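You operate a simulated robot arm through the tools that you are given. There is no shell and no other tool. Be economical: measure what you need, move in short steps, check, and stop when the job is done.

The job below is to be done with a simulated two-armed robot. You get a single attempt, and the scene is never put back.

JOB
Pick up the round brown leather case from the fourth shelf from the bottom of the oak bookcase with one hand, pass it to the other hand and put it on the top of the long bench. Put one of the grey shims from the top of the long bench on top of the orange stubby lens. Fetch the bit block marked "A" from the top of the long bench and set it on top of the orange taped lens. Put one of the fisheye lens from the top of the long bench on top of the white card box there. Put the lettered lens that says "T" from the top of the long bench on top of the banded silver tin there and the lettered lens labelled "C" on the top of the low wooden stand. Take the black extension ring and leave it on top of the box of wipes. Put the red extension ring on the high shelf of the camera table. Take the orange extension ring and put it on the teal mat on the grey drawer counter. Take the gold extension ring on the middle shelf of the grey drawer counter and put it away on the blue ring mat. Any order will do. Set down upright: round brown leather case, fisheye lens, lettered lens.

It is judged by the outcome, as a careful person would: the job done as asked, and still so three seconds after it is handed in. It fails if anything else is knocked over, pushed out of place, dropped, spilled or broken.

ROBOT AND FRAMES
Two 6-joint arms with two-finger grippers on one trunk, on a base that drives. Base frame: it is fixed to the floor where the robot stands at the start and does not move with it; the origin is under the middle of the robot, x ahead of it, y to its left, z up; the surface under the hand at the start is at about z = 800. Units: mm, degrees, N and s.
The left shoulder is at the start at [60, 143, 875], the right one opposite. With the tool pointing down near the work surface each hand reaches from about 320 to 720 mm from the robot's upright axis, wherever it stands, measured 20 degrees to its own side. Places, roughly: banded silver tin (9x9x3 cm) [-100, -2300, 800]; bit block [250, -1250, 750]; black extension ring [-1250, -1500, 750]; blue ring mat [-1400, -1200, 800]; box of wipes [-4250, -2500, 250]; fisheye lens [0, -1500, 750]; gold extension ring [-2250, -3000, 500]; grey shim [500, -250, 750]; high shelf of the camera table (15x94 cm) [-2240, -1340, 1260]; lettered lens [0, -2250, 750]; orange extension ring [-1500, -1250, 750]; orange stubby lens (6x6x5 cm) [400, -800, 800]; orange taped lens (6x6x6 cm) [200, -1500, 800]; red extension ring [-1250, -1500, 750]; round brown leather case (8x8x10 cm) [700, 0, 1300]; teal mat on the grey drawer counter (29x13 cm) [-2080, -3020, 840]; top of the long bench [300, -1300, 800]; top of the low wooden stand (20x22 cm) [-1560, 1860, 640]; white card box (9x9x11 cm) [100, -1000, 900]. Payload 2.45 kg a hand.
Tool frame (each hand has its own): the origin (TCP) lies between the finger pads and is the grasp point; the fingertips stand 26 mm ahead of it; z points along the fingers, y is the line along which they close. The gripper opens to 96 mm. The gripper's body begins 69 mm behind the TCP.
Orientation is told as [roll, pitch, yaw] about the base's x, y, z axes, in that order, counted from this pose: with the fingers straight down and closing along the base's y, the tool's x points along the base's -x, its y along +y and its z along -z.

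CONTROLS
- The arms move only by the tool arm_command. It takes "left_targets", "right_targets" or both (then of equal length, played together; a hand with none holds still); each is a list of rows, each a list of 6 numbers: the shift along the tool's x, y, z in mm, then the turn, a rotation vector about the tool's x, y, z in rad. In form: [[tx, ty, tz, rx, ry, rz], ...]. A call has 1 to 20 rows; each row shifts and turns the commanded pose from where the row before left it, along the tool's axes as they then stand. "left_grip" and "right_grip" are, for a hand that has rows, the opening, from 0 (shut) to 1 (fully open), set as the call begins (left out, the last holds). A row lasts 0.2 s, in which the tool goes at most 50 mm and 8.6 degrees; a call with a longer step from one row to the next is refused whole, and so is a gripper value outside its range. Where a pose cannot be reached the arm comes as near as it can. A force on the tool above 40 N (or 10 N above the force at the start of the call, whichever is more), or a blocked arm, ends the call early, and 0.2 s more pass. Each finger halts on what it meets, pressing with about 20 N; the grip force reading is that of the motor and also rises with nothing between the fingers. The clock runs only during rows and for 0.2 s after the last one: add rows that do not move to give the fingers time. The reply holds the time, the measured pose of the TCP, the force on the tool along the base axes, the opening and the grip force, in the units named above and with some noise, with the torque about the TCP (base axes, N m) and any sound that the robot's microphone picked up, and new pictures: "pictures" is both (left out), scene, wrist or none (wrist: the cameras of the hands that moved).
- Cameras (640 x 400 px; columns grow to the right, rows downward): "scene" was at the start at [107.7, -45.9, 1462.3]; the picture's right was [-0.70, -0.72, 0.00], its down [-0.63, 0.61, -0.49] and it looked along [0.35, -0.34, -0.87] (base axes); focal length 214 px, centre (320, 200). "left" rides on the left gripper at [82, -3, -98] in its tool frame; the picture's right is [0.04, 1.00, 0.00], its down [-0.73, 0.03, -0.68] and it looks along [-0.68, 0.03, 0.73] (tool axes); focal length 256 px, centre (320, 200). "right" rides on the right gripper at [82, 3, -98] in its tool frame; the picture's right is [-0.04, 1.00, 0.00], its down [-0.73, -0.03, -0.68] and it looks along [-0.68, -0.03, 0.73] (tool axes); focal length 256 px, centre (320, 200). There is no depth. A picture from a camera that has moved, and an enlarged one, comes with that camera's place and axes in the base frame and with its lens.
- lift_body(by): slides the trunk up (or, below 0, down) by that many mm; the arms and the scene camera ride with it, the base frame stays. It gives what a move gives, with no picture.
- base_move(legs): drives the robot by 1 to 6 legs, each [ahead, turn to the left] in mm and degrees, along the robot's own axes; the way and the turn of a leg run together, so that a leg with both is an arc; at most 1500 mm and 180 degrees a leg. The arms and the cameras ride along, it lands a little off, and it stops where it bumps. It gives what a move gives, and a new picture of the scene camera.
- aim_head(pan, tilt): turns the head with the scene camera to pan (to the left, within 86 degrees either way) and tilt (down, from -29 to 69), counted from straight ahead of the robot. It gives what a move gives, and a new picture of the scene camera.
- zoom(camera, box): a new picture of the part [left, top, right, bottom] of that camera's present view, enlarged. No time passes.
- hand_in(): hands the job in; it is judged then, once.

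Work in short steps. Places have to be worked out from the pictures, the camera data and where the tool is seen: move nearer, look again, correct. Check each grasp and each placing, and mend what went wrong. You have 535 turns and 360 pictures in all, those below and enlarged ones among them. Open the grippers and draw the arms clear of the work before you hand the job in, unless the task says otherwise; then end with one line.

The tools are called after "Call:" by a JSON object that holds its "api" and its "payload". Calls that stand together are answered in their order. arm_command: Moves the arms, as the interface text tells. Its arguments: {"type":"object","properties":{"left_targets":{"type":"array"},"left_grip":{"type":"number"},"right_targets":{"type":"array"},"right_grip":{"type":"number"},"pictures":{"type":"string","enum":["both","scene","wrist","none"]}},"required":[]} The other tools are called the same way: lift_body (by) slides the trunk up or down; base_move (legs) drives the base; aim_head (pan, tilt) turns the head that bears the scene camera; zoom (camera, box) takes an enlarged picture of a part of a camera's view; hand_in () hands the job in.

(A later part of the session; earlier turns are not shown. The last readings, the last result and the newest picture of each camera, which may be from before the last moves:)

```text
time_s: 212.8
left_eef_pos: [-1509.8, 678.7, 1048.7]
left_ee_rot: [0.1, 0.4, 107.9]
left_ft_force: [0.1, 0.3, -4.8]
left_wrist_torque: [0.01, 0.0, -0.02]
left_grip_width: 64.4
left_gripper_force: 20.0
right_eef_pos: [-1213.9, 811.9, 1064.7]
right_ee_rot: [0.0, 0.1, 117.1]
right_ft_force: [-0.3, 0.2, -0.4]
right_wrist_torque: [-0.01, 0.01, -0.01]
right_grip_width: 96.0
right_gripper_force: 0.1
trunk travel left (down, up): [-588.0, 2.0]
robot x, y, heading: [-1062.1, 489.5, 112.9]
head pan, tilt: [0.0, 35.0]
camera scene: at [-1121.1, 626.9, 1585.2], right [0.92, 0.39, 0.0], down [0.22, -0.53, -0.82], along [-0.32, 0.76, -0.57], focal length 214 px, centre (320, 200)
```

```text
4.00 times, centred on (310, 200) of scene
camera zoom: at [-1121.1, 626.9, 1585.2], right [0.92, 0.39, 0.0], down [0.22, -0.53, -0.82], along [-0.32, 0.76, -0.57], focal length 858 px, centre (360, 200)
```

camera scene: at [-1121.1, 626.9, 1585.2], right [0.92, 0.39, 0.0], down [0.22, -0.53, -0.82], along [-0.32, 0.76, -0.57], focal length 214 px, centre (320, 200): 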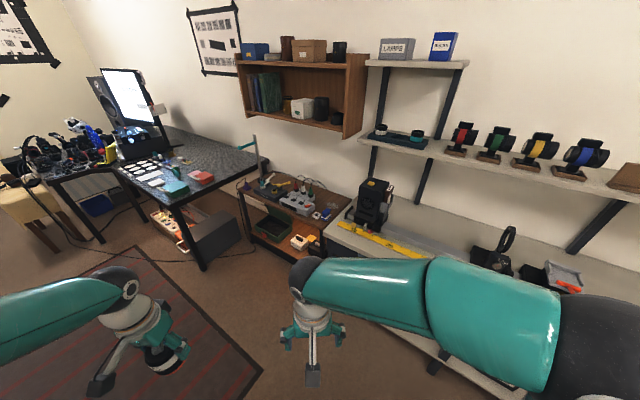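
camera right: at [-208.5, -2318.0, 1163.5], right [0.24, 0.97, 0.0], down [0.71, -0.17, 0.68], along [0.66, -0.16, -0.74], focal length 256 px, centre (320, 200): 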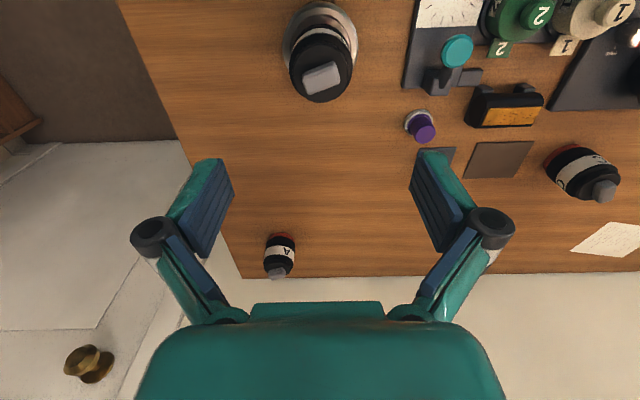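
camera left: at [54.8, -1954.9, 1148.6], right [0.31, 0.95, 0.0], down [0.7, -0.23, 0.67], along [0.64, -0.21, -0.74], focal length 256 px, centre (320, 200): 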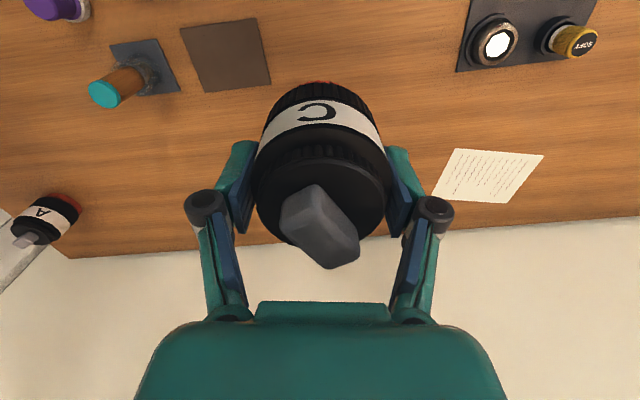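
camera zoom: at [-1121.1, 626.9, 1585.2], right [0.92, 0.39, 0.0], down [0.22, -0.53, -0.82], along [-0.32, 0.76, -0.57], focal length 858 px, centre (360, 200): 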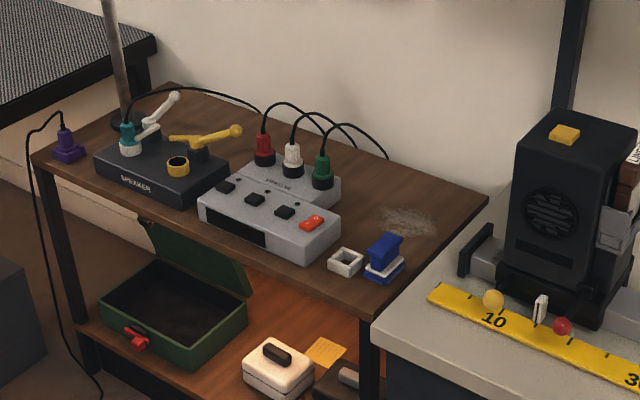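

The free patch on the stand's right side is centred at about (−1558,1860), z 640. I drive closer with heading ≈106°.

Call:
{"api": "base_move", "payload": {"legs": [[0, -6.6], [700, 0]]}}

```text
time_s: 216.9
left_eef_pos: [-1645.4, 1287.1, 1046.8]
left_ee_rot: [0.0, 0.6, 100.4]
left_ft_force: [-0.5, -0.3, -5.1]
left_wrist_torque: [0.02, 0.02, -0.01]
left_grip_width: 64.5
left_gripper_force: 20.2
right_eef_pos: [-1335.0, 1382.2, 1065.6]
right_ee_rot: [0.0, 0.3, 109.7]
right_ft_force: [-0.6, 0.6, -0.5]
right_wrist_torque: [0.03, 0.03, 0.0]
right_grip_width: 96.2
right_gripper_force: 0.0
trunk travel left (down, up): [-588.0, 2.0]
robot x, y, heading: [-1235.0, 1038.5, 103.7]
head pan, tilt: [0.0, 35.0]
stopped in leg 2: the robot was blocked; the commanded pose is now the measured one
camera scene: at [-1271.4, 1185.3, 1585.0], right [0.97, 0.23, 0.0], down [0.13, -0.56, -0.82], along [-0.19, 0.8, -0.57], focal length 214 px, centre (320, 200)
```

scene: 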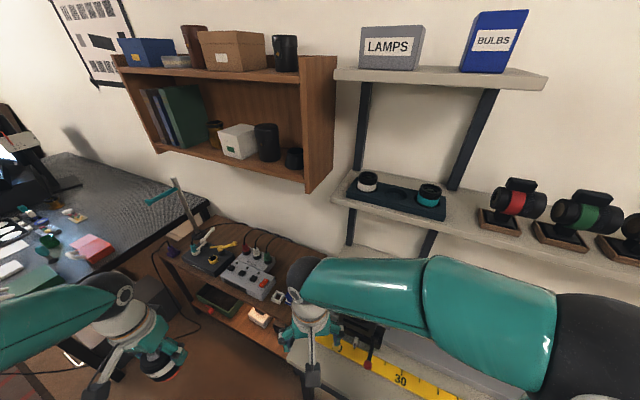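

Blocked at (−1235,1038), with nothing seen close. I try a short advance again.

Call:
{"api": "base_move", "payload": {"legs": [[80, 0]]}}

```text
time_s: 217.6
left_eef_pos: [-1645.3, 1287.3, 1048.8]
left_ee_rot: [0.0, 0.7, 100.1]
left_ft_force: [0.6, -0.1, -5.3]
left_wrist_torque: [-0.01, -0.01, 0.0]
left_grip_width: 64.5
left_gripper_force: 19.9
right_eef_pos: [-1334.6, 1383.2, 1065.9]
right_ee_rot: [0.0, 0.1, 109.6]
right_ft_force: [-1.1, -0.2, -0.2]
right_wrist_torque: [-0.01, 0.03, 0.0]
right_grip_width: 96.2
right_gripper_force: 0.0
trunk travel left (down, up): [-588.0, 2.0]
robot x, y, heading: [-1233.6, 1040.1, 103.1]
head pan, tilt: [0.0, 35.0]
stopped in leg 1: the robot was blocked; the commanded pose is now the measured one
camera scene: at [-1270.8, 1184.8, 1585.1], right [0.97, 0.23, 0.0], down [0.13, -0.56, -0.82], along [-0.19, 0.8, -0.57], focal length 214 px, centre (320, 200)
```

scene: 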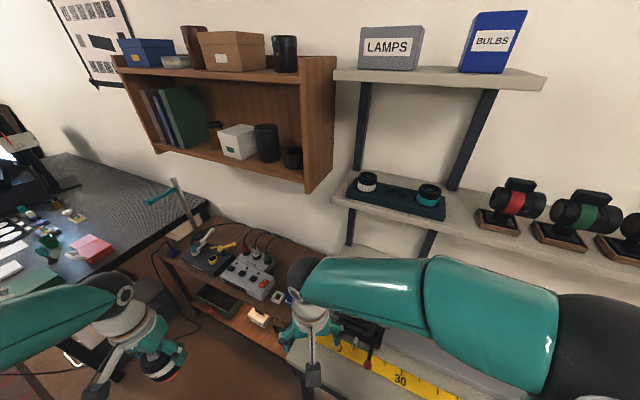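

I look down at the base front and right.

Call:
{"api": "aim_head", "payload": {"pan": -20, "tilt": 69}}

Call:
{"api": "aim_head", "payload": {"pan": -75, "tilt": 50}}

```text
time_s: 218.6
left_eef_pos: [-1645.9, 1287.9, 1049.4]
left_ee_rot: [0.1, 0.5, 100.3]
left_ft_force: [-0.5, 0.9, -4.9]
left_wrist_torque: [0.04, -0.02, 0.04]
left_grip_width: 64.6
left_gripper_force: 19.9
right_eef_pos: [-1335.0, 1380.8, 1065.5]
right_ee_rot: [0.0, 0.1, 109.6]
right_ft_force: [-0.8, -0.3, 0.1]
right_wrist_torque: [0.0, 0.02, 0.04]
right_grip_width: 96.0
right_gripper_force: 0.0
trunk travel left (down, up): [-588.0, 2.0]
robot x, y, heading: [-1234.8, 1039.3, 103.2]
head pan, tilt: [-20.0, 68.8]
camera scene: at [-1244.0, 1154.6, 1541.5], right [0.99, -0.11, 0.0], down [-0.11, -0.93, -0.36], along [0.04, 0.36, -0.93], focal length 214 px, centre (320, 200)
```

scene: 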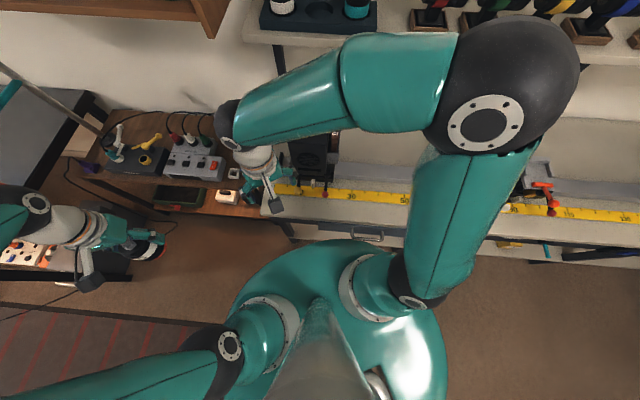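

```text
time_s: 219.8
left_eef_pos: [-1645.9, 1288.2, 1048.7]
left_ee_rot: [-0.1, 0.5, 100.1]
left_ft_force: [0.5, 0.7, -5.6]
left_wrist_torque: [-0.01, 0.03, 0.02]
left_grip_width: 64.5
left_gripper_force: 20.1
right_eef_pos: [-1333.4, 1382.0, 1066.3]
right_ee_rot: [-0.1, 0.1, 109.6]
right_ft_force: [0.3, -0.7, 0.3]
right_wrist_torque: [0.02, -0.04, 0.01]
right_grip_width: 96.2
right_gripper_force: 0.0
trunk travel left (down, up): [-588.0, 2.0]
robot x, y, heading: [-1235.3, 1036.2, 103.2]
head pan, tilt: [-75.0, 50.0]
camera scene: at [-1182.6, 1135.7, 1563.5], right [0.48, -0.88, 0.0], down [-0.67, -0.37, -0.64], along [0.57, 0.31, -0.77], focal length 214 px, centre (320, 200)
```

scene: 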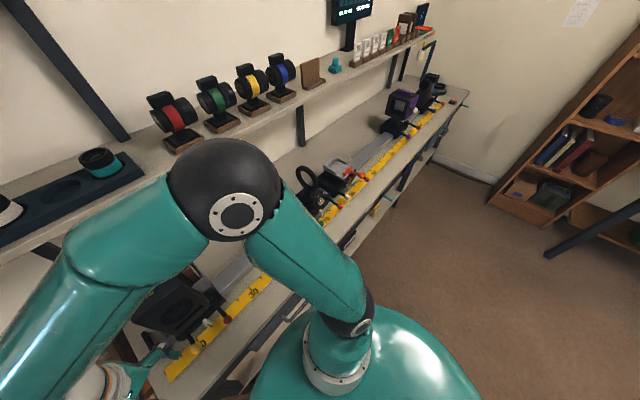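

The grey optical table blocks the base; the stand is recessed to its left. I back off and go around to stand in front of the stand.

Call:
{"api": "base_move", "payload": {"legs": [[-300, 0], [0, 22], [0, 22], [740, 0]]}}

Call:
{"api": "aim_head", "payload": {"pan": -50, "tilt": 40}}

```text
time_s: 228.1
left_eef_pos: [-2260.1, 1057.4, 1049.5]
left_ee_rot: [0.0, 0.7, 143.4]
left_ft_force: [-0.1, 0.2, -5.6]
left_wrist_torque: [0.02, 0.0, 0.0]
left_grip_width: 64.2
left_gripper_force: 20.1
right_eef_pos: [-2099.9, 1339.6, 1066.3]
right_ee_rot: [0.1, 0.2, 152.9]
right_ft_force: [-0.6, -0.2, -0.3]
right_wrist_torque: [-0.03, -0.05, 0.01]
right_grip_width: 96.1
right_gripper_force: 0.1
trunk travel left (down, up): [-588.0, 2.0]
robot x, y, heading: [-1794.6, 1155.0, 146.3]
head pan, tilt: [-75.0, 50.0]
camera scene: at [-1821.9, 1262.1, 1563.4], right [0.95, -0.32, 0.0], down [-0.24, -0.73, -0.64], along [0.2, 0.61, -0.77], focal length 214 px, centre (320, 200)
```

scene: 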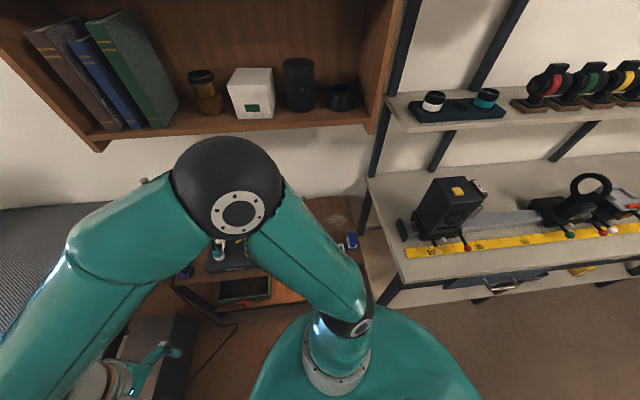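

```text
time_s: 229.0
left_eef_pos: [-2259.3, 1058.3, 1049.4]
left_ee_rot: [0.0, 0.6, 143.3]
left_ft_force: [0.2, 0.2, -6.7]
left_wrist_torque: [-0.02, 0.0, -0.02]
left_grip_width: 64.4
left_gripper_force: 19.6
right_eef_pos: [-2099.5, 1339.1, 1067.1]
right_ee_rot: [0.0, 0.1, 152.7]
right_ft_force: [1.0, 0.1, -0.1]
right_wrist_torque: [-0.01, -0.03, -0.02]
right_grip_width: 96.0
right_gripper_force: 0.0
trunk travel left (down, up): [-588.0, 2.0]
robot x, y, heading: [-1796.0, 1155.7, 146.5]
head pan, tilt: [-50.0, 40.0]
camera scene: at [-1855.1, 1272.7, 1577.6], right [0.99, 0.11, 0.0], down [0.07, -0.64, -0.77], along [-0.09, 0.76, -0.64], focal length 214 px, centre (320, 200)
```

scene: 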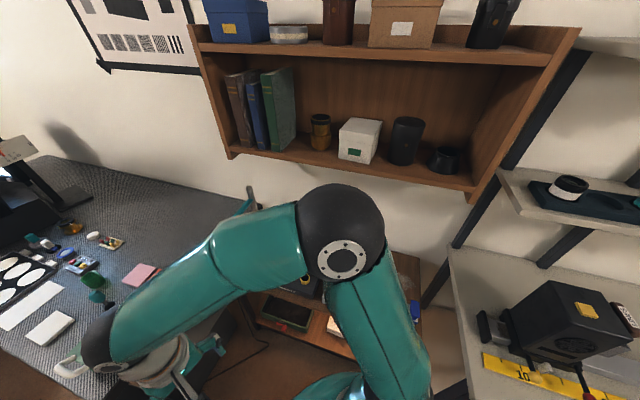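

Call:
{"api": "base_move", "payload": {"legs": [[0, -20], [0, -20], [0, -20]]}}

```text
time_s: 233.2
left_eef_pos: [-2110.3, 1513.6, 1050.2]
left_ee_rot: [0.2, 0.7, 83.7]
left_ft_force: [1.5, 1.3, -6.4]
left_wrist_torque: [0.06, 0.08, -0.02]
left_grip_width: 64.1
left_gripper_force: 19.4
right_eef_pos: [-1786.0, 1516.7, 1067.2]
right_ee_rot: [0.2, 0.1, 93.3]
right_ft_force: [0.5, -0.3, 0.5]
right_wrist_torque: [0.02, 0.04, 0.03]
right_grip_width: 96.3
right_gripper_force: 0.1
trunk travel left (down, up): [-588.0, 2.0]
robot x, y, heading: [-1830.8, 1163.6, 86.7]
head pan, tilt: [-50.0, 40.0]
stopped in leg 3: the robot was blocked; the commanded pose is now the measured one
camera scene: at [-1756.0, 1273.5, 1577.4], right [0.6, -0.8, 0.0], down [-0.52, -0.39, -0.76], along [0.61, 0.46, -0.64], focal length 214 px, centre (320, 200)
```

scene: 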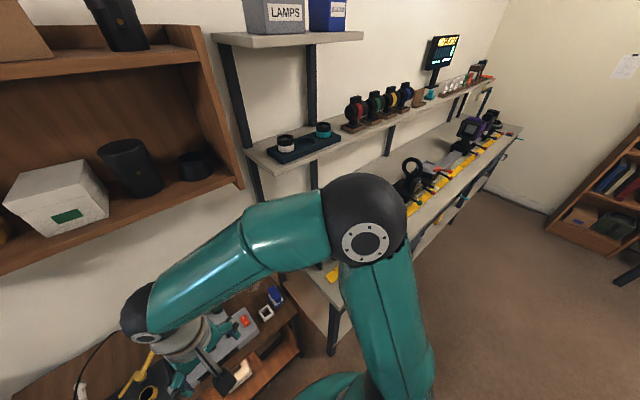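

Call:
{"api": "base_move", "payload": {"legs": [[0, -17], [60, 0], [60, 0]]}}

Call:
{"api": "aim_head", "payload": {"pan": 0, "tilt": 60}}

```text
time_s: 235.8
left_eef_pos: [-1955.5, 1698.8, 1048.0]
left_ee_rot: [0.0, 0.9, 66.9]
left_ft_force: [0.7, 1.8, -6.1]
left_wrist_torque: [-0.06, 0.03, -0.02]
left_grip_width: 64.2
left_gripper_force: 19.8
right_eef_pos: [-1644.5, 1608.1, 1065.9]
right_ee_rot: [0.1, 0.4, 76.5]
right_ft_force: [-0.1, 0.7, -1.1]
right_wrist_torque: [-0.12, 0.04, 0.02]
right_grip_width: 96.0
right_gripper_force: 0.0
trunk travel left (down, up): [-588.0, 2.0]
robot x, y, heading: [-1788.4, 1277.4, 70.1]
head pan, tilt: [-50.0, 40.0]
camera scene: at [-1686.5, 1368.3, 1577.1], right [0.34, -0.94, 0.0], down [-0.6, -0.22, -0.76], along [0.72, 0.26, -0.65], focal length 214 px, centre (320, 200)
```

scene: 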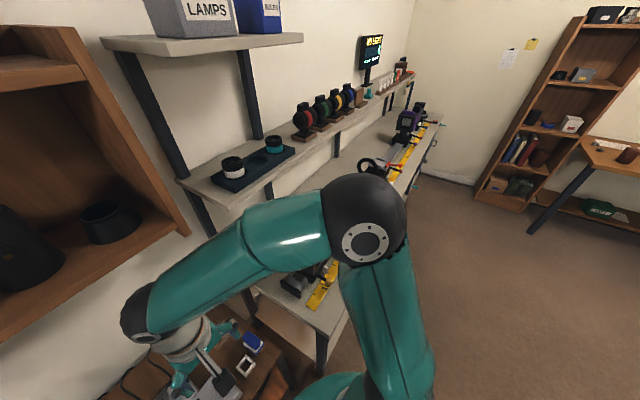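

```text
time_s: 237.0
left_eef_pos: [-1957.0, 1696.1, 1049.7]
left_ee_rot: [0.1, 0.7, 67.0]
left_ft_force: [-0.4, -0.4, -5.7]
left_wrist_torque: [0.02, -0.02, -0.02]
left_grip_width: 63.9
left_gripper_force: 19.9
right_eef_pos: [-1645.7, 1604.1, 1068.3]
right_ee_rot: [-0.1, 0.1, 76.5]
right_ft_force: [-0.5, 0.0, 0.2]
right_wrist_torque: [0.02, 0.0, -0.01]
right_grip_width: 95.9
right_gripper_force: 0.1
trunk travel left (down, up): [-588.0, 2.0]
robot x, y, heading: [-1788.4, 1279.6, 70.0]
head pan, tilt: [0.0, 60.0]
camera scene: at [-1745.5, 1395.7, 1550.9], right [0.94, -0.34, 0.0], down [-0.3, -0.81, -0.5], along [0.17, 0.47, -0.87], focal length 214 px, centre (320, 200)
```

scene: 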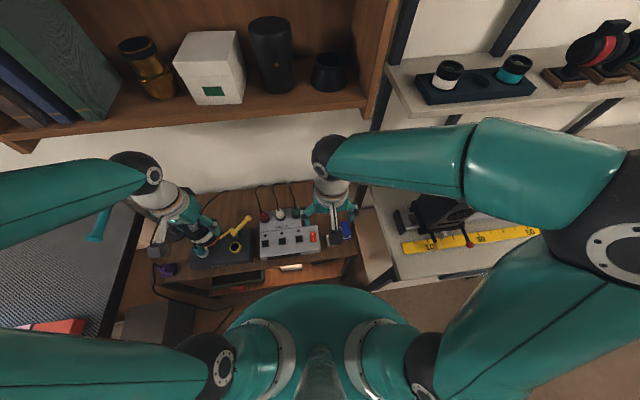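

Not blocked here. The target is ~625 mm ahead; the right hand is in the way, so I move it right first, and lower C a little on the left.

Call:
{"api": "arm_command", "payload": {"right_targets": [[0, -40, 0, 0, 0, 0], [0, -40, 0, 0, 0, 0], [0, -40, 0, 0, 0, 0], [0, -40, 0, 0, 0, 0], [0, -40, 0, 0, 0, 0], [0, 0, 0, 0, 0, 0]], "pictures": "scene"}}

```text
time_s: 238.4
left_eef_pos: [-1957.1, 1695.1, 1050.5]
left_ee_rot: [0.0, 0.6, 67.0]
left_ft_force: [-0.8, 0.4, -5.6]
left_wrist_torque: [-0.01, -0.06, 0.01]
left_grip_width: 64.4
left_gripper_force: 19.8
right_eef_pos: [-1450.9, 1555.8, 1066.9]
right_ee_rot: [-0.1, 0.2, 76.5]
right_ft_force: [0.3, -0.5, 0.0]
right_wrist_torque: [-0.02, 0.0, -0.01]
right_grip_width: 96.3
right_gripper_force: 0.0
trunk travel left (down, up): [-588.0, 2.0]
robot x, y, heading: [-1791.1, 1274.6, 70.1]
head pan, tilt: [0.0, 60.0]
camera scene: at [-1746.2, 1396.5, 1550.9], right [0.94, -0.34, 0.0], down [-0.29, -0.81, -0.5], along [0.17, 0.47, -0.87], focal length 214 px, centre (320, 200)
```

scene: 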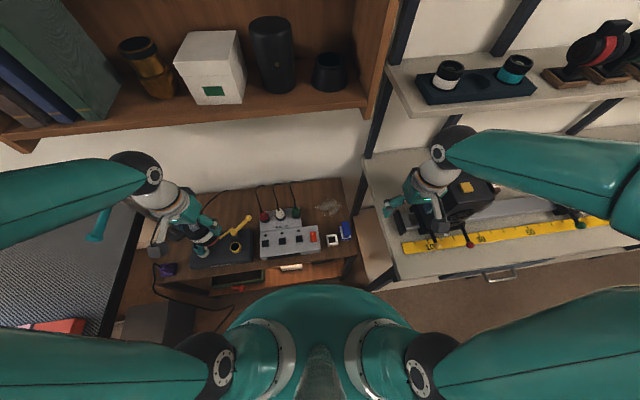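

The chalk-marked free patch is at ≈(−1540,1842). I bring C to the middle, then lower it 200 mm before going in under the wall shelf.

Call:
{"api": "arm_command", "payload": {"left_targets": [[-9.2, -39.1, 0, 0, 0, 0], [-9.2, -39.1, 0, 0, 0, 0], [-9.2, -39.1, 0, 0, 0, 0], [-9.2, -39.1, 0, 0, 0, 0], [-9.2, -39.1, 0, 0, 0, 0], [-9.2, -39.1, 0, 0, 0, 0], [-9.2, -39.1, 0, 0, 0, 0], [-9.2, -39.1, 0, 0, 0, 0], [0, 0, 40, 0, 0, 0], [0, 0, 40, 0, 0, 0], [0, 0, 40, 0, 0, 0], [0, 0, 40, 0, 0, 0], [0, 0, 40, 0, 0, 0], [0, 0, 0, 0, 0, 0]]}}

```text
time_s: 241.4
left_eef_pos: [-1641.8, 1638.7, 847.9]
left_ee_rot: [0.0, 0.6, 67.0]
left_ft_force: [-0.8, -0.1, -5.7]
left_wrist_torque: [0.05, 0.02, 0.02]
left_grip_width: 64.3
left_gripper_force: 20.4
right_eef_pos: [-1449.4, 1556.3, 1068.3]
right_ee_rot: [0.0, 0.1, 76.3]
right_ft_force: [0.3, 0.3, 0.2]
right_wrist_torque: [-0.01, -0.02, 0.0]
right_grip_width: 96.1
right_gripper_force: 0.0
trunk travel left (down, up): [-588.0, 2.0]
robot x, y, heading: [-1785.3, 1280.4, 70.1]
head pan, tilt: [0.0, 60.0]
camera scene: at [-1745.3, 1395.5, 1550.9], right [0.94, -0.34, 0.0], down [-0.29, -0.81, -0.5], along [0.17, 0.47, -0.87], focal length 214 px, centre (320, 200)
camera left: at [-1670.2, 1562.6, 947.9], right [-0.94, 0.35, 0.0], down [0.26, 0.69, 0.67], along [0.24, 0.63, -0.74], focal length 256 px, centre (320, 200)
```

scene: 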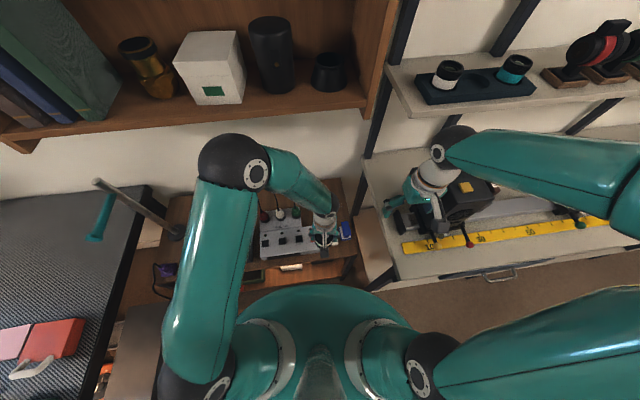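
left: 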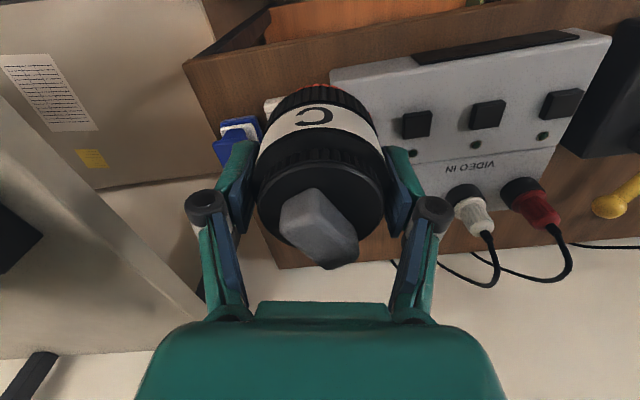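

Elbow clear of the wall shelf. I advance 226 mm forward over the patch at bottom height ≈780.

Call:
{"api": "arm_command", "payload": {"left_targets": [[-37.7, -1.9, 0, 0, 0, 0], [-37.7, -1.9, 0, 0, 0, 0], [-37.7, -1.9, 0, 0, 0, 0], [-37.7, -1.9, 0, 0, 0, 0], [-37.7, -1.9, 0, 0, 0, 0], [-37.7, -1.9, 0, 0, 0, 0], [0, 0, 0, 0, 0, 0]]}}

```text
time_s: 243.0
left_eef_pos: [-1541.3, 1841.2, 845.9]
left_ee_rot: [0.2, 0.7, 67.0]
left_ft_force: [0.3, -0.8, -4.7]
left_wrist_torque: [0.03, -0.03, 0.03]
left_grip_width: 64.1
left_gripper_force: 20.0
right_eef_pos: [-1450.0, 1557.5, 1067.4]
right_ee_rot: [-0.1, 0.1, 76.4]
right_ft_force: [0.1, -0.4, 0.3]
right_wrist_torque: [0.02, -0.04, 0.0]
right_grip_width: 95.9
right_gripper_force: 0.1
trunk travel left (down, up): [-588.0, 2.0]
robot x, y, heading: [-1790.8, 1275.3, 70.3]
head pan, tilt: [0.0, 60.0]
camera scene: at [-1745.4, 1395.9, 1550.9], right [0.94, -0.34, 0.0], down [-0.29, -0.81, -0.5], along [0.17, 0.47, -0.87], focal length 214 px, centre (320, 200)
camera left: at [-1570.5, 1765.2, 945.8], right [-0.94, 0.35, 0.0], down [0.26, 0.69, 0.67], along [0.24, 0.63, -0.74], focal length 256 px, centre (320, 200)
```

scene: 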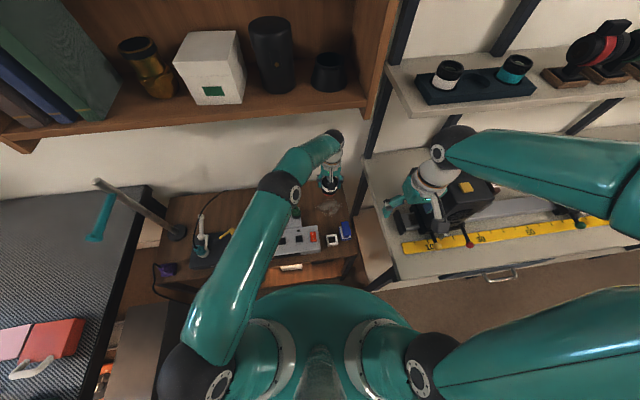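
left: 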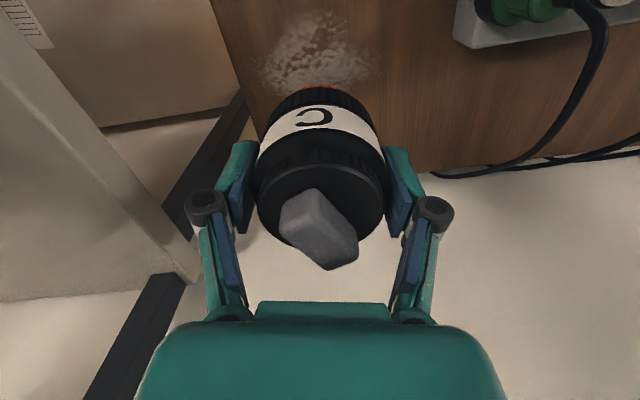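

Over the patch. I lower 128 mm, then slowly to contact.

Call:
{"api": "arm_command", "payload": {"left_targets": [[3, 0, 42, 0, 0, 0], [0, 0, 42, 0, 0, 0], [0, 0, 40, 0, 0, 0], [0, 0, 0, 0, 0, 0]], "pictures": "wrist"}}

Call:
{"api": "arm_command", "payload": {"left_targets": [[0, 0, 3, 0, 0, 0], [0, 0, 3, 0, 0, 0], [0, 0, 2, 0, 0, 0], [0, 0, 2, 0, 0, 0], [0, 0, 2, 0, 0, 0], [0, 0, 2, 0, 0, 0]], "pictures": "none"}}

```text
time_s: 244.0
left_eef_pos: [-1544.6, 1837.2, 721.8]
left_ee_rot: [0.1, 0.7, 67.0]
left_ft_force: [-0.3, 0.5, -5.6]
left_wrist_torque: [0.02, 0.01, -0.03]
left_grip_width: 64.2
left_gripper_force: 20.4
right_eef_pos: [-1449.5, 1557.0, 1067.4]
right_ee_rot: [0.0, 0.1, 76.5]
right_ft_force: [0.6, -0.4, -1.1]
right_wrist_torque: [0.05, 0.0, -0.02]
right_grip_width: 95.9
right_gripper_force: 0.1
trunk travel left (down, up): [-588.0, 2.0]
robot x, y, heading: [-1788.3, 1274.7, 70.1]
head pan, tilt: [0.0, 60.0]
camera left: at [-1572.1, 1761.2, 821.4], right [-0.94, 0.35, 0.0], down [0.26, 0.69, 0.67], along [0.24, 0.63, -0.74], focal length 256 px, centre (320, 200)
```

left: 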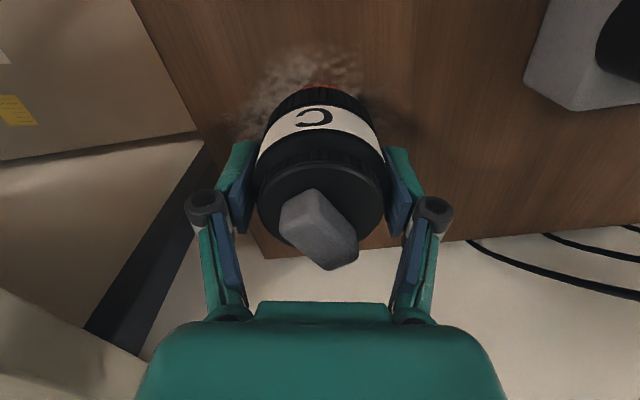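

```text
time_s: 245.4
left_eef_pos: [-1546.3, 1835.2, 708.7]
left_ee_rot: [0.1, 0.7, 66.9]
left_ft_force: [-0.3, 0.2, -5.9]
left_wrist_torque: [0.04, -0.03, 0.03]
left_grip_width: 64.2
left_gripper_force: 20.4
left hand out of reach, approached as far as the arm can: row 2
right_eef_pos: [-1450.0, 1557.4, 1066.4]
right_ee_rot: [-0.1, 0.2, 76.4]
right_ft_force: [0.0, 1.2, -0.6]
right_wrist_torque: [-0.01, 0.02, 0.0]
right_grip_width: 95.9
right_gripper_force: 0.1
trunk travel left (down, up): [-588.0, 2.0]
robot x, y, heading: [-1788.4, 1274.2, 70.2]
head pan, tilt: [0.0, 60.0]
```

Call:
{"api": "arm_command", "payload": {"left_targets": [[0, 0, 1.5, 0, 0, 0], [0, 0, 1.5, 0, 0, 0], [0, 0, 1.5, 0, 0, 0]], "pictures": "wrist"}}

```text
time_s: 246.2
left_eef_pos: [-1546.5, 1835.2, 707.4]
left_ee_rot: [0.1, 0.7, 66.9]
left_ft_force: [0.4, -0.4, -5.6]
left_wrist_torque: [0.03, -0.01, -0.02]
left_grip_width: 64.4
left_gripper_force: 20.1
left hand out of reach, approached as far as the arm can: row 3
right_eef_pos: [-1449.3, 1557.3, 1065.5]
right_ee_rot: [-0.1, 0.1, 76.5]
right_ft_force: [0.6, 0.8, -0.2]
right_wrist_torque: [0.03, 0.0, 0.0]
right_grip_width: 95.7
right_gripper_force: 0.1
trunk travel left (down, up): [-588.0, 2.0]
robot x, y, heading: [-1793.4, 1276.3, 70.1]
head pan, tilt: [0.0, 60.0]
camera left: at [-1574.9, 1758.8, 807.0], right [-0.94, 0.35, 0.0], down [0.26, 0.69, 0.67], along [0.24, 0.63, -0.74], focal length 256 px, centre (320, 200)
```

left: 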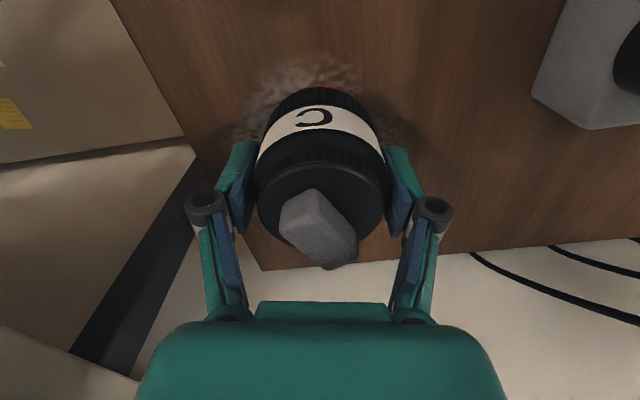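

I lower the trunk 8 mm to gain reach.

Call:
{"api": "lift_body", "payload": {"by": -8}}

```text
time_s: 246.7
left_eef_pos: [-1547.5, 1834.7, 698.1]
left_ee_rot: [0.1, 0.6, 67.0]
left_ft_force: [0.4, -1.0, -5.5]
left_wrist_torque: [0.02, -0.03, -0.01]
left_grip_width: 64.2
left_gripper_force: 20.0
right_eef_pos: [-1449.7, 1556.4, 1057.3]
right_ee_rot: [-0.1, 0.1, 76.5]
right_ft_force: [0.4, -0.2, 0.5]
right_wrist_torque: [0.03, 0.0, 0.01]
right_grip_width: 96.1
right_gripper_force: 0.0
trunk travel left (down, up): [-580.0, 10.0]
robot x, y, heading: [-1789.5, 1276.8, 70.1]
head pan, tilt: [0.0, 60.0]
```

Call:
{"api": "lift_body", "payload": {"by": -4}}

Call:
{"api": "arm_command", "payload": {"left_targets": [[0, 0, 1, 0, 0, 0], [0, 0, 1, 0, 0, 0], [0, 0, 1, 0, 0, 0]], "pictures": "none"}}

```text
time_s: 247.3
left_eef_pos: [-1547.1, 1834.9, 695.3]
left_ee_rot: [0.1, 0.6, 67.0]
left_ft_force: [-0.4, -0.4, -5.0]
left_wrist_torque: [0.03, 0.0, -0.03]
left_grip_width: 64.5
left_gripper_force: 19.8
right_eef_pos: [-1449.8, 1557.0, 1055.0]
right_ee_rot: [0.0, 0.2, 76.4]
right_ft_force: [-0.2, -0.3, -0.4]
right_wrist_torque: [0.02, 0.04, -0.01]
right_grip_width: 95.9
right_gripper_force: 0.1
trunk travel left (down, up): [-576.0, 14.0]
robot x, y, heading: [-1790.3, 1275.2, 70.2]
head pan, tilt: [0.0, 60.0]
```

```text
time_s: 248.1
left_eef_pos: [-1545.8, 1833.7, 692.8]
left_ee_rot: [0.0, 0.6, 67.0]
left_ft_force: [0.6, -0.3, -4.8]
left_wrist_torque: [0.01, -0.02, -0.02]
left_grip_width: 64.2
left_gripper_force: 19.8
right_eef_pos: [-1449.3, 1556.8, 1055.1]
right_ee_rot: [0.0, 0.1, 76.4]
right_ft_force: [-0.1, 0.2, -0.1]
right_wrist_torque: [0.02, -0.01, 0.0]
right_grip_width: 95.9
right_gripper_force: 0.1
trunk travel left (down, up): [-576.0, 14.0]
robot x, y, heading: [-1787.8, 1273.7, 70.3]
head pan, tilt: [0.0, 60.0]
```

Call:
{"api": "arm_command", "payload": {"left_targets": [[0, 0, 1.5, 0, 0, 0], [0, 0, 1.5, 0, 0, 0], [0, 0, 1.5, 0, 0, 0], [0, 0, 1.5, 0, 0, 0], [0, 0, 1.5, 0, 0, 0]], "pictures": "wrist"}}

```text
time_s: 249.3
left_eef_pos: [-1548.9, 1833.5, 690.8]
left_ee_rot: [0.0, 0.2, 67.0]
left_ft_force: [-0.2, 3.8, 13.8]
left_wrist_torque: [0.16, 0.0, -0.1]
left_grip_width: 64.5
left_gripper_force: 20.7
left hand out of reach, approached as far as the arm can: row 4
right_eef_pos: [-1451.2, 1555.9, 1055.9]
right_ee_rot: [0.0, 0.2, 76.4]
right_ft_force: [-0.2, -0.1, -0.4]
right_wrist_torque: [0.02, 0.01, -0.01]
right_grip_width: 95.8
right_gripper_force: 0.0
trunk travel left (down, up): [-576.0, 14.0]
robot x, y, heading: [-1788.3, 1275.6, 70.4]
head pan, tilt: [0.0, 60.0]
camera left: at [-1575.9, 1756.9, 790.8], right [-0.94, 0.35, 0.0], down [0.26, 0.69, 0.68], along [0.24, 0.63, -0.74], focal length 256 px, centre (320, 200)
```

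left: 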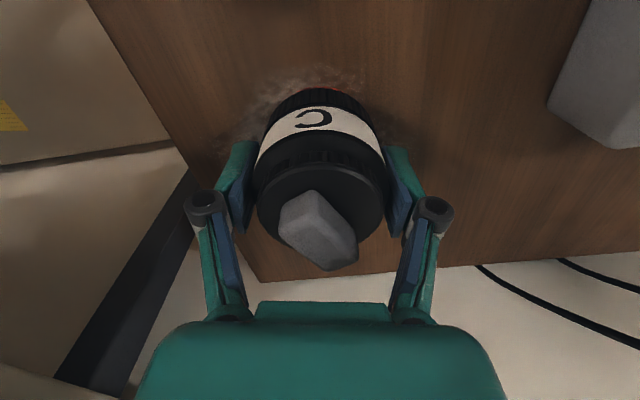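

Contact (+14 N). I open and rise straight up.

Call:
{"api": "arm_command", "payload": {"left_targets": [[0, 0, 0, 0, 0, 0], [0, 0, 0, 0, 0, 0], [0, 0, 0, 0, 0, 0], [0, 0, -15, 0, 0, 0], [0, 0, -35, 0, 0, 0], [0, 0, -40, 0, 0, 0], [0, 0, -40, 0, 0, 0], [0, 0, 0, 0, 0, 0]], "left_grip": 1, "pictures": "both"}}

```text
time_s: 251.1
left_eef_pos: [-1548.3, 1833.4, 818.7]
left_ee_rot: [0.1, 0.6, 67.0]
left_ft_force: [-1.0, 0.3, 0.8]
left_wrist_torque: [-0.01, 0.0, 0.02]
left_grip_width: 95.9
left_gripper_force: 0.1
right_eef_pos: [-1450.1, 1556.4, 1054.2]
right_ee_rot: [0.0, 0.3, 76.4]
right_ft_force: [-0.6, 0.5, -0.5]
right_wrist_torque: [-0.02, 0.0, -0.01]
right_grip_width: 96.0
right_gripper_force: 0.1
trunk travel left (down, up): [-576.0, 14.0]
robot x, y, heading: [-1787.1, 1278.1, 69.8]
head pan, tilt: [0.0, 60.0]
camera scene: at [-1744.9, 1396.5, 1538.8], right [0.94, -0.34, 0.0], down [-0.29, -0.81, -0.5], along [0.17, 0.47, -0.87], focal length 214 px, centre (320, 200)
camera left: at [-1576.1, 1757.9, 919.2], right [-0.94, 0.35, 0.0], down [0.26, 0.69, 0.67], along [0.24, 0.63, -0.74], focal length 256 px, centre (320, 200)
```

scene: 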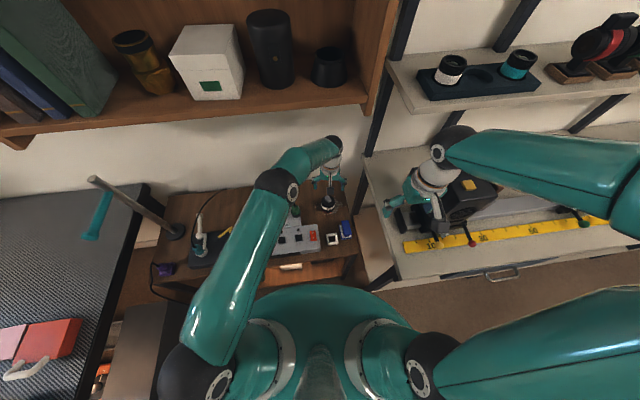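
left: 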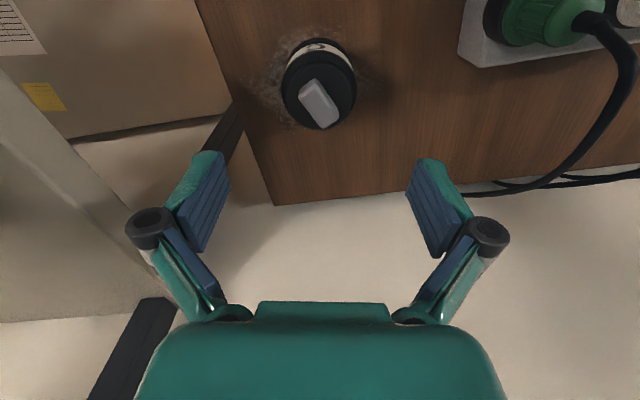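

C stands on the stand. I withdraw the left hand level from under the wall shelf, then raise it.

Call:
{"api": "arm_command", "payload": {"left_targets": [[38, 4, -5, 0, 0, 0], [38, 6, -5, 0, 0, 0], [38, 6, -5, 0, 0, 0], [38, 6, -5, 0, 0, 0], [38, 6, -5, 0, 0, 0], [30, 6, -25, 0, 0, 0], [0, 6, -40, 0, 0, 0], [0, 20, -40, 0, 0, 0], [0, 30, -40, 0, 0, 0], [0, 30, -40, 0, 0, 0], [0, 0, 0, 0, 0, 0]], "pictures": "none"}}

Call:
{"api": "base_move", "payload": {"legs": [[-350, 0]]}}

```text
time_s: 253.5
left_eef_pos: [-1742.8, 1679.3, 1030.5]
left_ee_rot: [0.1, 0.7, 67.0]
left_ft_force: [-0.5, -0.4, 0.3]
left_wrist_torque: [0.0, 0.01, -0.01]
left_grip_width: 96.0
left_gripper_force: 0.1
right_eef_pos: [-1450.1, 1556.9, 1053.7]
right_ee_rot: [0.0, 0.1, 76.4]
right_ft_force: [0.2, 0.2, 0.0]
right_wrist_torque: [0.01, 0.02, -0.01]
right_grip_width: 96.4
right_gripper_force: 0.2
trunk travel left (down, up): [-576.0, 14.0]
robot x, y, heading: [-1790.3, 1274.9, 70.2]
head pan, tilt: [0.0, 60.0]
```

```text
time_s: 255.8
left_eef_pos: [-1863.9, 1346.5, 1031.0]
left_ee_rot: [0.1, 0.5, 67.3]
left_ft_force: [0.4, -0.2, 0.4]
left_wrist_torque: [0.04, 0.02, -0.01]
left_grip_width: 96.0
left_gripper_force: 0.0
right_eef_pos: [-1570.6, 1223.7, 1055.9]
right_ee_rot: [0.1, 0.1, 76.6]
right_ft_force: [-0.3, -0.9, -0.4]
right_wrist_torque: [0.02, -0.02, -0.04]
right_grip_width: 96.0
right_gripper_force: 0.1
trunk travel left (down, up): [-576.0, 14.0]
robot x, y, heading: [-1910.5, 945.2, 70.1]
head pan, tilt: [0.0, 60.0]
camera scene: at [-1866.1, 1062.3, 1539.0], right [0.94, -0.34, 0.0], down [-0.29, -0.82, -0.5], along [0.17, 0.47, -0.87], focal length 214 px, centre (320, 200)
```

scene: 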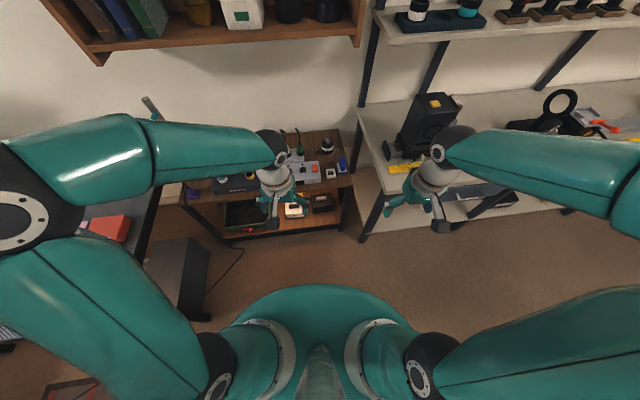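

Call:
{"api": "base_move", "payload": {"legs": [[-250, 0], [0, -20], [0, -20], [0, -20]]}}

Call:
{"api": "base_move", "payload": {"legs": [[0, -20], [0, -20], [0, -20]]}}

```text
time_s: 261.2
left_eef_pos: [-1616.7, 876.3, 1031.0]
left_ee_rot: [0.0, 0.7, 7.2]
left_ft_force: [-0.4, 0.0, 0.5]
left_wrist_torque: [-0.01, 0.01, 0.01]
left_grip_width: 96.0
left_gripper_force: 0.1
right_eef_pos: [-1576.2, 561.7, 1055.0]
right_ee_rot: [0.0, 0.1, 16.7]
right_ft_force: [1.0, -1.2, -1.1]
right_wrist_torque: [-0.01, 0.04, 0.0]
right_grip_width: 96.0
right_gripper_force: 0.1
trunk travel left (down, up): [-576.0, 14.0]
robot x, y, heading: [-1996.4, 749.0, 10.6]
head pan, tilt: [0.0, 60.0]
camera scene: at [-1870.1, 770.8, 1538.9], right [0.18, -0.98, 0.0], down [-0.85, -0.16, -0.5], along [0.49, 0.09, -0.87], focal length 214 px, centre (320, 200)
```

scene: 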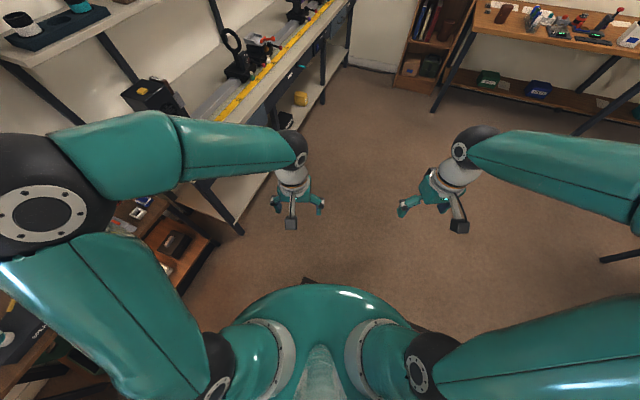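

```text
time_s: 265.2
left_eef_pos: [-1695.2, 486.8, 1030.6]
left_ee_rot: [0.2, 0.6, -52.4]
left_ft_force: [-1.0, 0.4, 0.0]
left_wrist_torque: [-0.01, 0.03, -0.01]
left_grip_width: 95.8
left_gripper_force: 0.1
right_eef_pos: [-1945.2, 292.9, 1057.1]
right_ee_rot: [0.0, 0.1, -43.0]
right_ft_force: [0.8, -0.6, -0.1]
right_wrist_torque: [0.0, 0.04, 0.01]
right_grip_width: 95.8
right_gripper_force: 0.1
trunk travel left (down, up): [-576.0, 14.0]
robot x, y, heading: [-1970.3, 771.4, -49.3]
head pan, tilt: [0.0, 60.0]
camera scene: at [-1885.3, 676.1, 1538.9], right [-0.76, -0.65, 0.0], down [-0.57, 0.66, -0.5], along [0.33, -0.38, -0.87], focal length 214 px, centre (320, 200)
```

scene: 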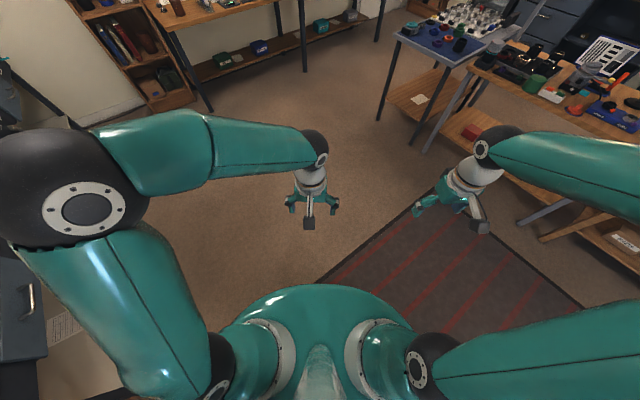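

I zoom on the ring table from here.

Call:
{"api": "aim_head", "payload": {"pan": -12, "tilt": 25}}

Call:
{"api": "zoom", "payload": {"camera": "scene", "box": [280, 140, 440, 240]}}

```text
time_s: 266.2
left_eef_pos: [-1695.3, 485.8, 1032.0]
left_ee_rot: [0.0, 0.7, -52.4]
left_ft_force: [-0.5, 0.0, -0.5]
left_wrist_torque: [0.04, -0.02, -0.02]
left_grip_width: 96.1
left_gripper_force: 0.1
right_eef_pos: [-1945.5, 292.6, 1056.2]
right_ee_rot: [-0.1, 0.1, -43.1]
right_ft_force: [0.0, -0.2, -0.4]
right_wrist_torque: [0.01, -0.02, 0.01]
right_grip_width: 95.8
right_gripper_force: 0.1
trunk travel left (down, up): [-576.0, 14.0]
robot x, y, heading: [-1970.2, 770.6, -49.1]
head pan, tilt: [-12.0, 25.0]
camera scene: at [-1885.8, 644.7, 1588.8], right [-0.88, -0.48, 0.0], down [-0.2, 0.37, -0.91], along [0.44, -0.79, -0.42], focal length 214 px, centre (320, 200)
```

scene: 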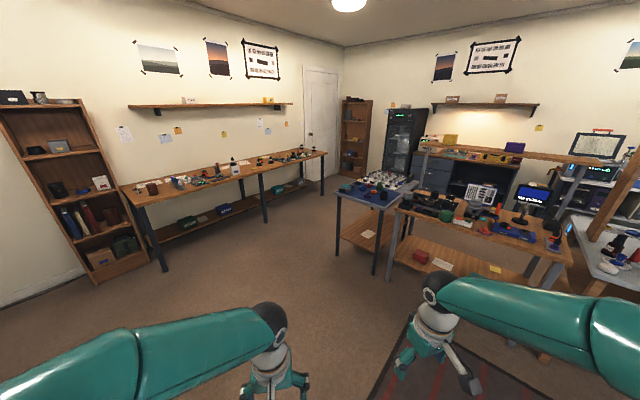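

```text
4.00 times, centred on (360, 190) of scene
camera zoom: at [-1885.8, 644.7, 1588.8], right [-0.88, -0.48, 0.0], down [-0.2, 0.37, -0.91], along [0.44, -0.79, -0.42], focal length 858 px, centre (160, 240)
```

zoom: 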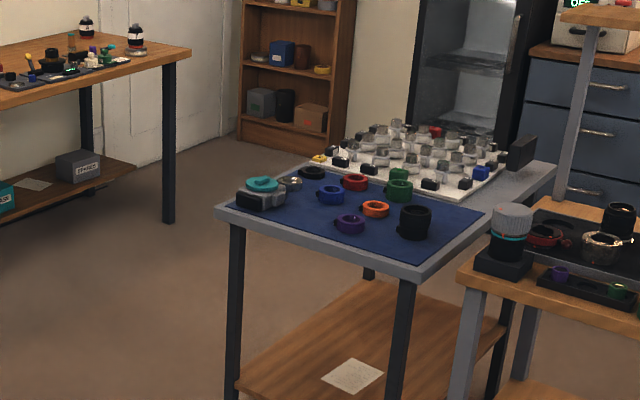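

All rings are clear: orange ≈(−1429,−1240), red ≈(−1334,−1382), black ≈(−1213,−1398). I drive to the table's near end.

Call:
{"api": "base_move", "payload": {"legs": [[0, -12.5], [780, 0], [760, 0], [0, -20], [0, -20]]}}

Call:
{"api": "aim_head", "payload": {"pan": 0, "tilt": 50}}

```text
time_s: 277.4
left_eef_pos: [-1309.0, -981.2, 1031.7]
left_ee_rot: [0.1, 0.6, -106.1]
left_ft_force: [0.4, -0.1, 0.0]
left_wrist_torque: [0.01, 0.0, 0.01]
left_grip_width: 96.0
left_gripper_force: 0.1
right_eef_pos: [-1614.0, -895.8, 1056.6]
right_ee_rot: [0.0, 0.1, -96.5]
right_ft_force: [0.8, -0.9, -0.1]
right_wrist_torque: [0.0, 0.0, -0.02]
right_grip_width: 95.8
right_gripper_force: 0.0
trunk travel left (down, up): [-576.0, 14.0]
robot x, y, heading: [-1216.2, -595.7, -102.5]
head pan, tilt: [-12.0, 25.0]
camera scene: at [-1268.0, -741.1, 1588.9], right [-0.91, 0.41, 0.0], down [0.18, 0.39, -0.91], along [-0.38, -0.82, -0.42], focal length 214 px, centre (320, 200)
```

scene: 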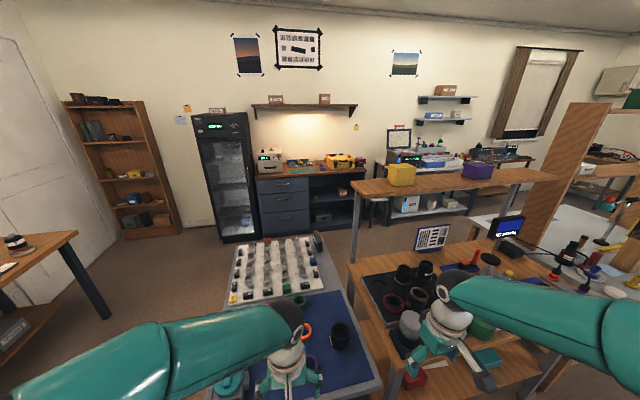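

```text
time_s: 278.3
left_eef_pos: [-1308.6, -981.0, 1032.2]
left_ee_rot: [0.1, 0.6, -106.0]
left_ft_force: [0.5, -0.6, -0.8]
left_wrist_torque: [0.0, -0.01, 0.01]
left_grip_width: 95.9
left_gripper_force: 0.1
right_eef_pos: [-1613.7, -896.4, 1058.0]
right_ee_rot: [0.0, 0.1, -96.6]
right_ft_force: [-0.3, -0.4, 0.1]
right_wrist_torque: [-0.03, 0.0, 0.03]
right_grip_width: 95.9
right_gripper_force: 0.2
trunk travel left (down, up): [-576.0, 14.0]
robot x, y, heading: [-1216.9, -596.7, -102.4]
head pan, tilt: [0.0, 50.0]
camera scene: at [-1246.0, -732.3, 1551.5], right [-0.98, 0.22, 0.0], down [0.17, 0.75, -0.64], along [-0.14, -0.63, -0.77], focal length 214 px, centre (320, 200)
```

scene: 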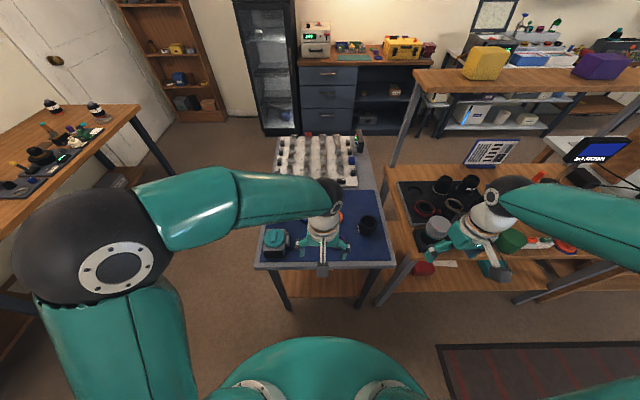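

I spread the hands over the ring table: left to the left, right to the left a bit (off the camera table), then drive 95 mm forward.

Call:
{"api": "arm_command", "payload": {"left_targets": [[0, 32, 0, 0, 0, 0], [0, 32, 0, 0, 0, 0], [0, 32, 0, 0, 0, 0], [0, 32, 0, 0, 0, 0], [0, 0, 0, 0, 0, 0]], "right_targets": [[0, 42, 0, 0, 0, 0], [0, 42, 0, 0, 0, 0], [0, 42, 0, 0, 0, 0], [0, 42, 0, 0, 0, 0], [0, 0, 0, 0, 0, 0]], "pictures": "none"}}

Call:
{"api": "base_move", "payload": {"legs": [[95, 0]]}}

Call:
{"api": "zoom", "payload": {"camera": "left", "box": [0, 0, 640, 400]}}

Call:
{"api": "zoom", "payload": {"camera": "right", "box": [0, 0, 640, 400]}}

```text
time_s: 279.5
left_eef_pos: [-1185.6, -1016.9, 1033.6]
left_ee_rot: [0.1, 0.7, -106.1]
left_ft_force: [0.5, 0.1, 0.4]
left_wrist_torque: [-0.04, -0.04, 0.02]
left_grip_width: 95.9
left_gripper_force: 0.0
right_eef_pos: [-1446.9, -915.0, 1056.0]
right_ee_rot: [0.1, 0.1, -96.7]
right_ft_force: [0.3, 0.2, -0.3]
right_wrist_torque: [0.01, -0.02, 0.03]
right_grip_width: 96.1
right_gripper_force: 0.0
trunk travel left (down, up): [-576.0, 14.0]
robot x, y, heading: [-1213.8, -594.3, -102.3]
head pan, tilt: [0.0, 50.0]
```

```text
time_s: 280.7
left_eef_pos: [-1205.9, -1111.4, 1034.3]
left_ee_rot: [0.1, 0.7, -106.2]
left_ft_force: [-0.3, -0.4, -0.4]
left_wrist_torque: [0.06, -0.04, -0.03]
left_grip_width: 95.8
left_gripper_force: 0.1
right_eef_pos: [-1466.3, -1009.2, 1056.4]
right_ee_rot: [0.1, 0.2, -96.6]
right_ft_force: [0.1, -0.2, -0.4]
right_wrist_torque: [0.04, 0.02, 0.0]
right_grip_width: 96.0
right_gripper_force: 0.0
trunk travel left (down, up): [-576.0, 14.0]
robot x, y, heading: [-1235.7, -688.2, -102.3]
head pan, tilt: [0.0, 50.0]
camera scene: at [-1267.5, -827.7, 1551.3], right [-0.98, 0.22, 0.0], down [0.17, 0.75, -0.64], along [-0.14, -0.63, -0.77], focal length 214 px, centre (320, 200)
```

scene: 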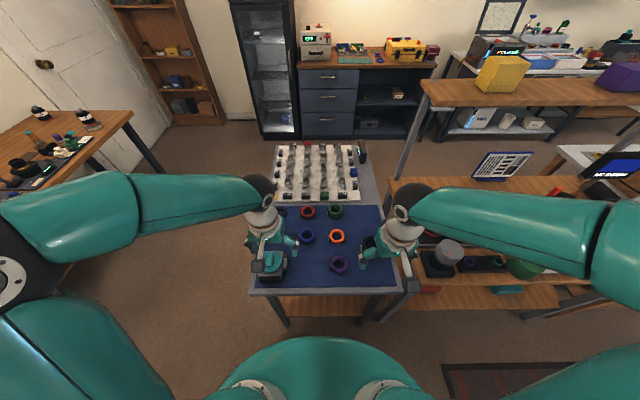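

```text
1.00 times, centred on (320, 200) of left (not enlarged: the box is as wide or as high as the picture)
camera zoom: at [-1186.4, -1033.7, 1133.1], right [0.97, -0.24, 0.0], down [-0.18, -0.72, 0.67], along [-0.16, -0.65, -0.74], focal length 256 px, centre (320, 200)
```

zoom: 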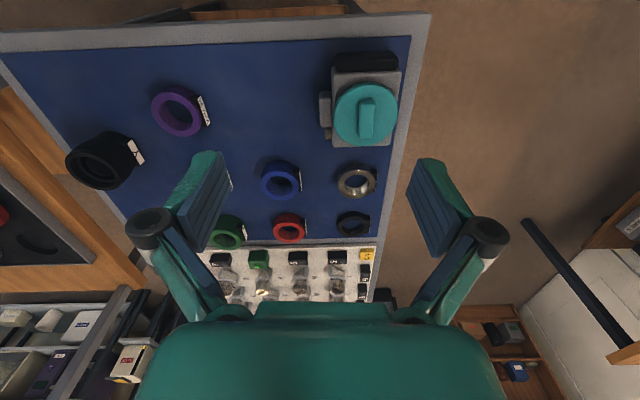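

```text
1.00 times, centred on (320, 200) of right (not enlarged: the box is as wide or as high as the picture)
camera zoom: at [-1454.7, -929.9, 1155.4], right [0.99, -0.15, 0.0], down [-0.11, -0.73, 0.68], along [-0.1, -0.67, -0.74], focal length 256 px, centre (320, 200)
```

zoom: 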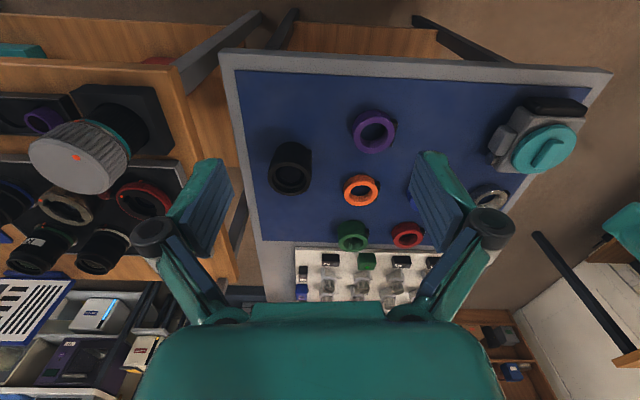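

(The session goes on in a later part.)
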